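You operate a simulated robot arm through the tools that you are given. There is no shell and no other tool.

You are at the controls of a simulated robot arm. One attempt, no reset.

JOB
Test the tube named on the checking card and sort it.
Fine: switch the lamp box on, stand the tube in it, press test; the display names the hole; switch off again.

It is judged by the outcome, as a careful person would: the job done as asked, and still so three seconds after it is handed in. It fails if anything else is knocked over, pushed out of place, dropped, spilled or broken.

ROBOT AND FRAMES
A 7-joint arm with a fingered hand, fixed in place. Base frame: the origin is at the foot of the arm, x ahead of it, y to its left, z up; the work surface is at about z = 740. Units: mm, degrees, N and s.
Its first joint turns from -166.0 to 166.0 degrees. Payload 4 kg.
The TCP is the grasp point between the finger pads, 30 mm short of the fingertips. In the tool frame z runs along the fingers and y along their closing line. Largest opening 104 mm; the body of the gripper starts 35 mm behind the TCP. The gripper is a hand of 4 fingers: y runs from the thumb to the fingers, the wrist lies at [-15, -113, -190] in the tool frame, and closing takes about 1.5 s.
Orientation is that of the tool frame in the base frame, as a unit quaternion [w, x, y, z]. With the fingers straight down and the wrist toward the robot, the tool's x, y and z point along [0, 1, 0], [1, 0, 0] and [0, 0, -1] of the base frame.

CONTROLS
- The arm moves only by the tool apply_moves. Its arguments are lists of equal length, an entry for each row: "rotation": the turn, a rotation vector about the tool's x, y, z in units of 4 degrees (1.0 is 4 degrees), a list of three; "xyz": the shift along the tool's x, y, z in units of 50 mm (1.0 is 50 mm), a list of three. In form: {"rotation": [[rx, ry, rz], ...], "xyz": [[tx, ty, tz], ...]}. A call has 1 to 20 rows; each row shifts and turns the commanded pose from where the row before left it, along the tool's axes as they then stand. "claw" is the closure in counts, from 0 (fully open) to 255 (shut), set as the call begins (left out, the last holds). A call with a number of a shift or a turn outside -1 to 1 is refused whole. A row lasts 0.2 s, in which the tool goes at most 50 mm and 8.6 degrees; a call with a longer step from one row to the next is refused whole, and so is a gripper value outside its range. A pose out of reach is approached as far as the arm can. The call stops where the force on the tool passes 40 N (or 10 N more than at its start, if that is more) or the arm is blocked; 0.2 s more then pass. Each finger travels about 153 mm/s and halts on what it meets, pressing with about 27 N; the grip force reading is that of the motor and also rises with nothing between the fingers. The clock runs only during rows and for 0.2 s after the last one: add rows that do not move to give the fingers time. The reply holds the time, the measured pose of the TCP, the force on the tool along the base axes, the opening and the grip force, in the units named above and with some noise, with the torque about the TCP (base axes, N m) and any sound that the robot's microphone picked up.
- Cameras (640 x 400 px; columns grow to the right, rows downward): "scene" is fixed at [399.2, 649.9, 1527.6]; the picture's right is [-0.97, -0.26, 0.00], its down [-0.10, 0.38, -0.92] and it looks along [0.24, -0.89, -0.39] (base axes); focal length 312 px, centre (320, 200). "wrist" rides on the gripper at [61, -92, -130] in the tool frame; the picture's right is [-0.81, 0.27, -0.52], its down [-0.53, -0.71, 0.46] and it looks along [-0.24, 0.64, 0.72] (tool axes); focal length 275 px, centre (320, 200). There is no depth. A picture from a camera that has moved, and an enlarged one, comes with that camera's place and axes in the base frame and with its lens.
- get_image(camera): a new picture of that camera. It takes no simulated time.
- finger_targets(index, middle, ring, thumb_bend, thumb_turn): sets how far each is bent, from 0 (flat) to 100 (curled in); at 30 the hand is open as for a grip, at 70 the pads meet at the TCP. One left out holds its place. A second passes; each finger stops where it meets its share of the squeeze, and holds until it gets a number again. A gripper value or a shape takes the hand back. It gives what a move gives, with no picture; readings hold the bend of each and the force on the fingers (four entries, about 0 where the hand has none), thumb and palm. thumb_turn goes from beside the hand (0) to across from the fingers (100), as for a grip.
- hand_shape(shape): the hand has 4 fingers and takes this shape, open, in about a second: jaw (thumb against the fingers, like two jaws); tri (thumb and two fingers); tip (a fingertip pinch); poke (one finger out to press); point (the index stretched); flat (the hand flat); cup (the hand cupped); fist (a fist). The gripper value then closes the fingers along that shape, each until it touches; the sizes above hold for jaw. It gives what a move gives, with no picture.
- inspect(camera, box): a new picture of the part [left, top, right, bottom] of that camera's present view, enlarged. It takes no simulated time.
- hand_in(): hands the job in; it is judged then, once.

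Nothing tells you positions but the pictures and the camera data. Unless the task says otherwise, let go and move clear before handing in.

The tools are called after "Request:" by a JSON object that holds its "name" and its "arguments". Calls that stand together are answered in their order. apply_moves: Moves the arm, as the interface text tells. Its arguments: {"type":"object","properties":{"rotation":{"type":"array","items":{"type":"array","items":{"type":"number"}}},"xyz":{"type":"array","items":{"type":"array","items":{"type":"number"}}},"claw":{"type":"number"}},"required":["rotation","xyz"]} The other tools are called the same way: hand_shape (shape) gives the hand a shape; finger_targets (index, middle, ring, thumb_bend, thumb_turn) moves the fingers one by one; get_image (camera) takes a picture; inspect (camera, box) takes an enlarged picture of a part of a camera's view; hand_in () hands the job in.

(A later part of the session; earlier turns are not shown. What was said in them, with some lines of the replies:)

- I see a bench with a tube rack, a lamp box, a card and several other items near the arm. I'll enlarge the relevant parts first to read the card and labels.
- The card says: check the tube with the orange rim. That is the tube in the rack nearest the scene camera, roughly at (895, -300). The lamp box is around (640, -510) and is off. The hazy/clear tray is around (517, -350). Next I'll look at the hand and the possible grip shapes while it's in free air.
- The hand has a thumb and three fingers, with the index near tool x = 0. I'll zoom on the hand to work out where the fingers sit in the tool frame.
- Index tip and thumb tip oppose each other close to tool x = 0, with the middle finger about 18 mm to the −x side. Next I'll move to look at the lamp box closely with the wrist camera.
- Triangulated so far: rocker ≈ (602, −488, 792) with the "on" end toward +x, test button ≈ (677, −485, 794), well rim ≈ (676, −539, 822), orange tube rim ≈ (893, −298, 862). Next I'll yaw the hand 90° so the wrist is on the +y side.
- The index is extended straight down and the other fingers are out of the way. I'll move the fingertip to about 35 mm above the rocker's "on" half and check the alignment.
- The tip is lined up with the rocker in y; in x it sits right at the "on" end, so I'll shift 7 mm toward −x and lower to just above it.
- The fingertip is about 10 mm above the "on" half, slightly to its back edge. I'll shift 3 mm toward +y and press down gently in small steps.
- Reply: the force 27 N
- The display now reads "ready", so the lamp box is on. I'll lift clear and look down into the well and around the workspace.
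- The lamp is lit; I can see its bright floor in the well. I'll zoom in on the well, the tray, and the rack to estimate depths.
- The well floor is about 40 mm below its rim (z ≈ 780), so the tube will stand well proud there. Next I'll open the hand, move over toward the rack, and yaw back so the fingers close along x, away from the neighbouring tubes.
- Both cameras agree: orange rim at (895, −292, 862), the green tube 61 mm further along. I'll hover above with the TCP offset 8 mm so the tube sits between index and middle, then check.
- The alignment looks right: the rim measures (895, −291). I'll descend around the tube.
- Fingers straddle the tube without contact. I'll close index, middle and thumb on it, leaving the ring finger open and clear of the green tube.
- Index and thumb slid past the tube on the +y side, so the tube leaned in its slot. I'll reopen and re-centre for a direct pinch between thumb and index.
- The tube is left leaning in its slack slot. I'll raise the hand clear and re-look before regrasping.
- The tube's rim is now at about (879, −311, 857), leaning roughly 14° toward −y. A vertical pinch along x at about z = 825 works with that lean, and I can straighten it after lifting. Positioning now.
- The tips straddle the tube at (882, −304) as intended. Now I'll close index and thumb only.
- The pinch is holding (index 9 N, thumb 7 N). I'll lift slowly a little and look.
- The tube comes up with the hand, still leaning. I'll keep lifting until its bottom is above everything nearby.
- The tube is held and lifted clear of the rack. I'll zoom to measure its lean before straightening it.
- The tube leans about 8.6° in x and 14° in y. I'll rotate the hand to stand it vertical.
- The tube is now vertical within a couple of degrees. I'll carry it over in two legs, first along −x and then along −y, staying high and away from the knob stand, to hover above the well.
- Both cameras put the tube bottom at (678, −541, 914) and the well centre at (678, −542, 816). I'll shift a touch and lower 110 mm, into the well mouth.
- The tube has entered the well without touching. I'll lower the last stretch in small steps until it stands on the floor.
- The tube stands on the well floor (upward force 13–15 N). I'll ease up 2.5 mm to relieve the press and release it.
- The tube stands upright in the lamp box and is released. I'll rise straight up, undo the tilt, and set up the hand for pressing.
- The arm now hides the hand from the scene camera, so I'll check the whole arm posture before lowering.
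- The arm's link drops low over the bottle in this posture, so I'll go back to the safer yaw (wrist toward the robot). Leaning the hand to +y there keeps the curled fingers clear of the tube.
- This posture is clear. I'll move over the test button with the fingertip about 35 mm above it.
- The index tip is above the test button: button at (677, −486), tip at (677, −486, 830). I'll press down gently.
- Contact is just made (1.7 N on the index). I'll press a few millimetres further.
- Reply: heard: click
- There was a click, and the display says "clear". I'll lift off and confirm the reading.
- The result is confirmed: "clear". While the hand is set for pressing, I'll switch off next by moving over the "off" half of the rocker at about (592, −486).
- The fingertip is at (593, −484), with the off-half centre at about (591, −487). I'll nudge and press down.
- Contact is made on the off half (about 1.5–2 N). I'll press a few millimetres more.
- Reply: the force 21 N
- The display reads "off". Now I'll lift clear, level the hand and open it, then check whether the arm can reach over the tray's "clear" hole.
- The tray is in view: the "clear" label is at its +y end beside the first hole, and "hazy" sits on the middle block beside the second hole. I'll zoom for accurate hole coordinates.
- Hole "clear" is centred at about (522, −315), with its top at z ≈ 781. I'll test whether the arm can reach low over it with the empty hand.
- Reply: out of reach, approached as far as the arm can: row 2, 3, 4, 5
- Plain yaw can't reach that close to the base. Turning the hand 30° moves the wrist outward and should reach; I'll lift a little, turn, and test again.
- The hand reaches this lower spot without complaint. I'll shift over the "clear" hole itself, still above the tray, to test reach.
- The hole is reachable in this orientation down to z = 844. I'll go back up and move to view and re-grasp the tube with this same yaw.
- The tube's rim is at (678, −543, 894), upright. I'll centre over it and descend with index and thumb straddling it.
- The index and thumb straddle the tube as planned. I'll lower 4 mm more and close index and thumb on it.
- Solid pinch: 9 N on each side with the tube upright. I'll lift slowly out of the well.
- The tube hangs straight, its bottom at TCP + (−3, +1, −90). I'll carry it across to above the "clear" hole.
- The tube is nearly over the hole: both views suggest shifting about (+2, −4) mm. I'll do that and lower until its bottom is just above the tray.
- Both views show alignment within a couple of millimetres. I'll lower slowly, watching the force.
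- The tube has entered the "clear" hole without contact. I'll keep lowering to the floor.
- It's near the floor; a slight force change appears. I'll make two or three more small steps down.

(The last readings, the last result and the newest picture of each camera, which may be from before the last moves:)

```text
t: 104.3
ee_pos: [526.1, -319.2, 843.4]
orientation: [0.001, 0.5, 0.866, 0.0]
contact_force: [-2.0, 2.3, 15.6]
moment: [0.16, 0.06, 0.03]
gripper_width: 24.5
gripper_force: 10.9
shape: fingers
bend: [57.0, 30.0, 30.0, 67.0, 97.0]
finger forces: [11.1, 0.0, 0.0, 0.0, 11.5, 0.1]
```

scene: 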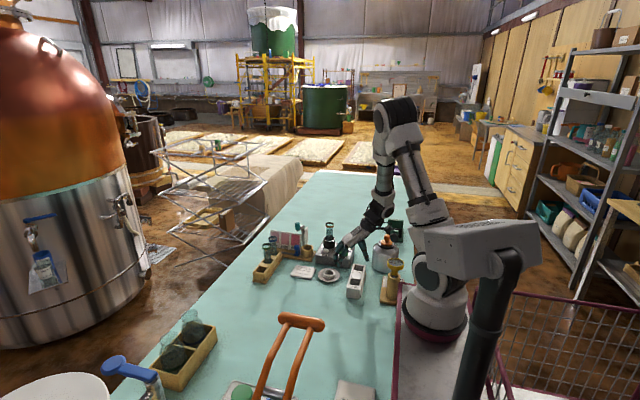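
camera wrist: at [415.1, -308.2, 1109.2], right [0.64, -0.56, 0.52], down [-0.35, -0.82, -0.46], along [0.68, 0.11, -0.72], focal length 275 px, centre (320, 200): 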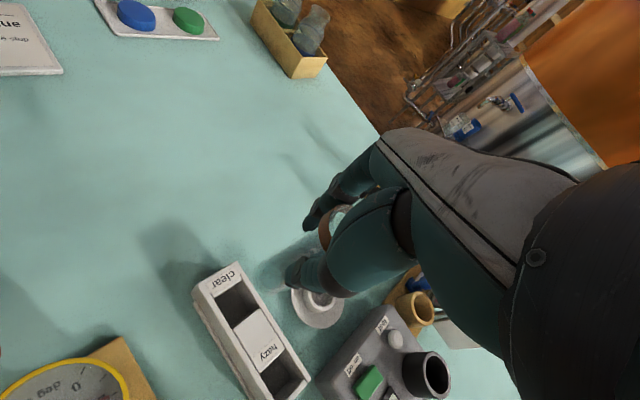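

The tube is standing on the hole's floor (15 N). I'll ease up 2 mm and release.

Request:
{"name": "apply_moves", "arguments": {"rotation": [[0, 0, 0], [0, 0, 0]], "xyz": [[0, 0, -0.05], [0, 0, 0]]}}

Request:
{"name": "finger_targets", "arguments": {"index": 30, "thumb_bend": 30}}

Request:
{"name": "inspect", "arguments": {"camera": "scene", "box": [330, 235, 390, 300]}}

Request:
{"name": "inspect", "arguments": {"camera": "wrist", "box": [200, 200, 380, 345]}}

```text
t: 104.9
ee_pos: [526.4, -318.5, 845.1]
orientation: [0.0, 0.499, 0.866, -0.001]
contact_force: [1.0, 0.4, -0.6]
moment: [0.0, 0.02, 0.01]
gripper_width: 24.5
gripper_force: 8.9
shape: fingers
bend: [57.0, 30.0, 30.0, 67.0, 97.0]
finger forces: [8.9, 0.1, 0.0, 0.0, 8.9, 0.0]
```

```text
t: 105.9
ee_pos: [526.0, -318.3, 845.1]
orientation: [0.0, 0.5, 0.866, 0.0]
contact_force: [0.5, -0.1, -0.6]
moment: [0.01, -0.02, 0.0]
gripper_width: 102.6
gripper_force: 0.0
shape: fingers
bend: [30.0, 30.0, 30.0, 30.0, 97.0]
finger forces: [0.0, 0.0, 0.1, 0.1, 0.1, 0.0]
```

```text
6.15 times, centred on (360, 268) of scene
camera zoom: at [399.2, 649.9, 1527.6], right [-0.97, -0.26, 0.0], down [-0.1, 0.38, -0.92], along [0.24, -0.89, -0.39], focal length 1919 px, centre (74, -215)
```

zoom: 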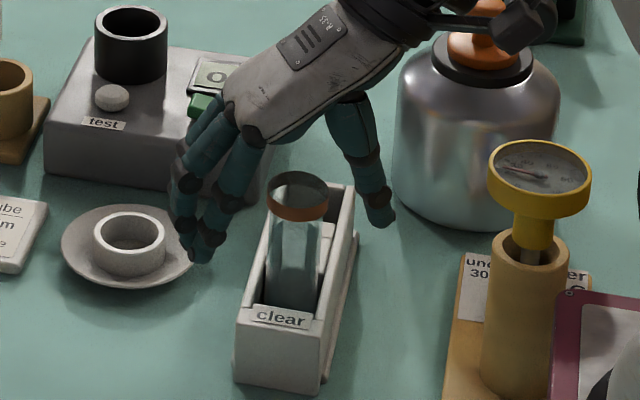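

```text
2.76 times, centred on (290, 272) of wrist
camera zoom: at [417.0, -313.0, 975.5], right [0.64, -0.56, 0.52], down [-0.35, -0.82, -0.46], along [0.68, 0.11, -0.72], focal length 759 px, centre (403, 0)
```

zoom: 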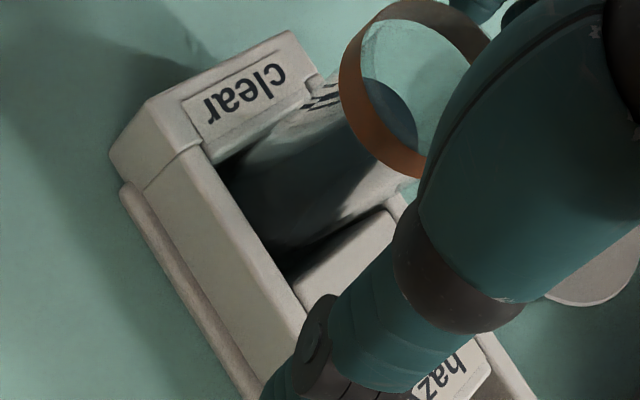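

The tube stands in the "clear" hole. I'll rise straight up, then move clear, and check everything.

Request:
{"name": "apply_moves", "arguments": {"rotation": [[0, 0, 0], [0, 0, 0], [0, 0, 0], [0, 0, 0], [0, 0, 0], [0, 0, 0], [0, 0, 0], [0, 0, 0]], "xyz": [[0, 0, -0.2], [0, 0, -0.4], [0, 0, -0.6], [0, 0, -0.7], [0, 0, -0.7], [0, 0, -0.7], [0, 0, -0.7], [0, 0, 0]]}}

Request:
{"name": "apply_moves", "arguments": {"rotation": [[0, 0, 0], [0, 0, 0], [0, 0, 0], [0, 0, 0], [0, 0, 0]], "xyz": [[-0.8, 0, 0], [-0.8, 0, 0], [-0.8, 0, 0], [-0.8, 0, 0], [0, 0, 0]]}}

Request:
{"name": "get_image", "arguments": {"camera": "scene"}}

Request:
{"name": "inspect", "arguments": {"camera": "scene", "box": [240, 210, 420, 320]}}

Request:
{"name": "inspect", "arguments": {"camera": "scene", "box": [315, 230, 385, 300]}}

Request:
{"name": "get_image", "arguments": {"camera": "wrist"}}

```text
t: 107.7
ee_pos: [526.9, -318.7, 1045.6]
orientation: [0.0, 0.5, 0.866, 0.0]
contact_force: [0.3, -0.8, -0.6]
moment: [0.01, 0.02, 0.03]
gripper_width: 102.9
gripper_force: 0.0
shape: fingers
bend: [30.0, 30.0, 30.0, 30.0, 97.0]
finger forces: [0.0, 0.0, 0.0, 0.0, 0.0, 0.2]
```

```text
t: 108.9
ee_pos: [606.5, -458.0, 1044.2]
orientation: [0.0, 0.5, 0.866, 0.0]
contact_force: [-0.4, 0.4, 0.1]
moment: [0.0, -0.04, 0.01]
gripper_width: 102.7
gripper_force: 0.1
shape: fingers
bend: [30.0, 30.0, 30.0, 30.0, 97.0]
finger forces: [0.0, 0.1, 0.1, 0.1, 0.1, 0.0]
```

```text
taken
```

scene: 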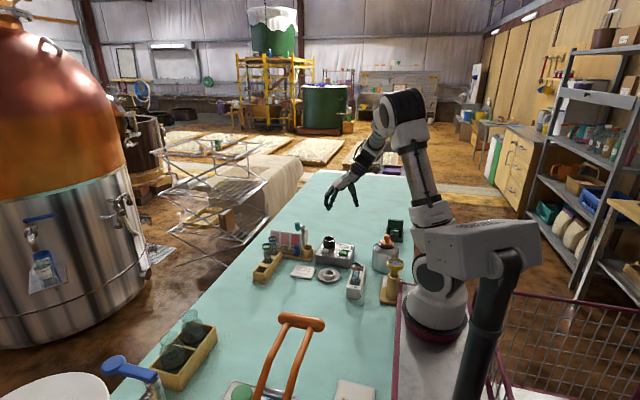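

```text
3.56 times, centred on (330, 265) of scene
camera zoom: at [399.2, 649.9, 1527.6], right [-0.97, -0.26, 0.0], down [-0.1, 0.38, -0.92], along [0.24, -0.89, -0.39], focal length 1108 px, centre (284, -31)
```

zoom: 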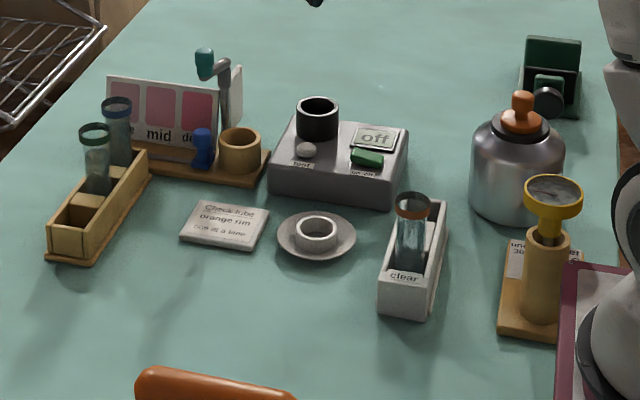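

```text
5.71 times, centred on (350, 265) of scene
camera zoom: at [399.2, 649.9, 1527.6], right [-0.97, -0.26, 0.0], down [-0.1, 0.38, -0.92], along [0.24, -0.89, -0.39], focal length 1782 px, centre (149, -171)
```

zoom: 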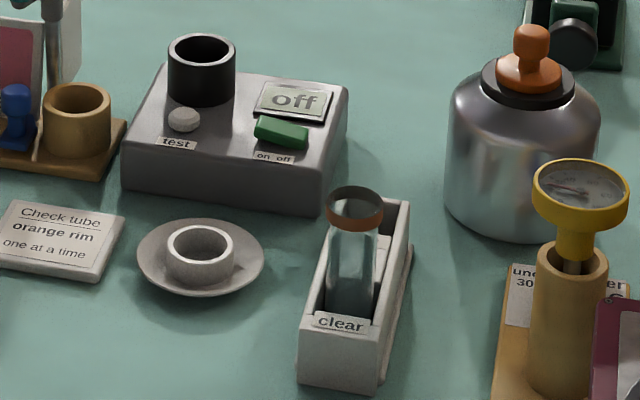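

```text
taken
camera wrist: at [497.7, -451.8, 1175.2], right [0.64, -0.56, 0.52], down [-0.35, -0.82, -0.46], along [0.68, 0.11, -0.72], focal length 275 px, centre (320, 200)
```

wrist: 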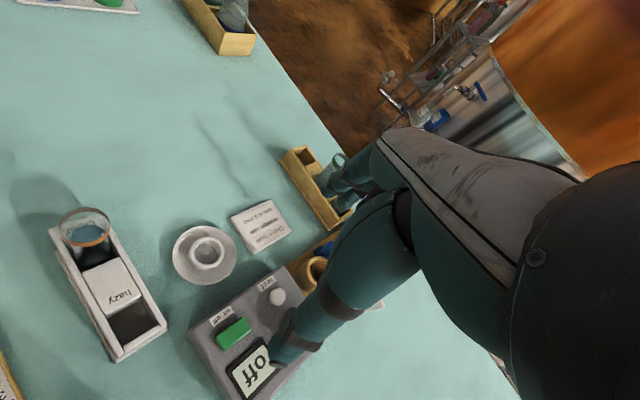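

The orange-rim tube is standing in the "clear" hole and the lamp box is off and empty. The other tubes and items look to be where they were, and the hand is clear. Handing in.

Request:
{"name": "hand_in", "arguments": {}}

```text
The job is handed in.
```

The orange-rim tube named on the checking card tested "clear". It is now standing in the "clear" hole of the tray.

- **Test:** I switched the lamp box on, stood the tube in it and pressed test. I heard the click, and the display still read "clear" after I lifted off.
- **Switching off:** I switched the box off while the tube was still in it, and the display read "off" before I moved the tube.
- **First grip missed:** my first attempt to pick up the tube slipped and left it leaning in its slot in the rack. I lifted clear, looked again and picked it up properly. It was not dropped, and nothing else looked disturbed.

In the last pictures before I handed in, the hand was clear and everything else looked to be where it started.
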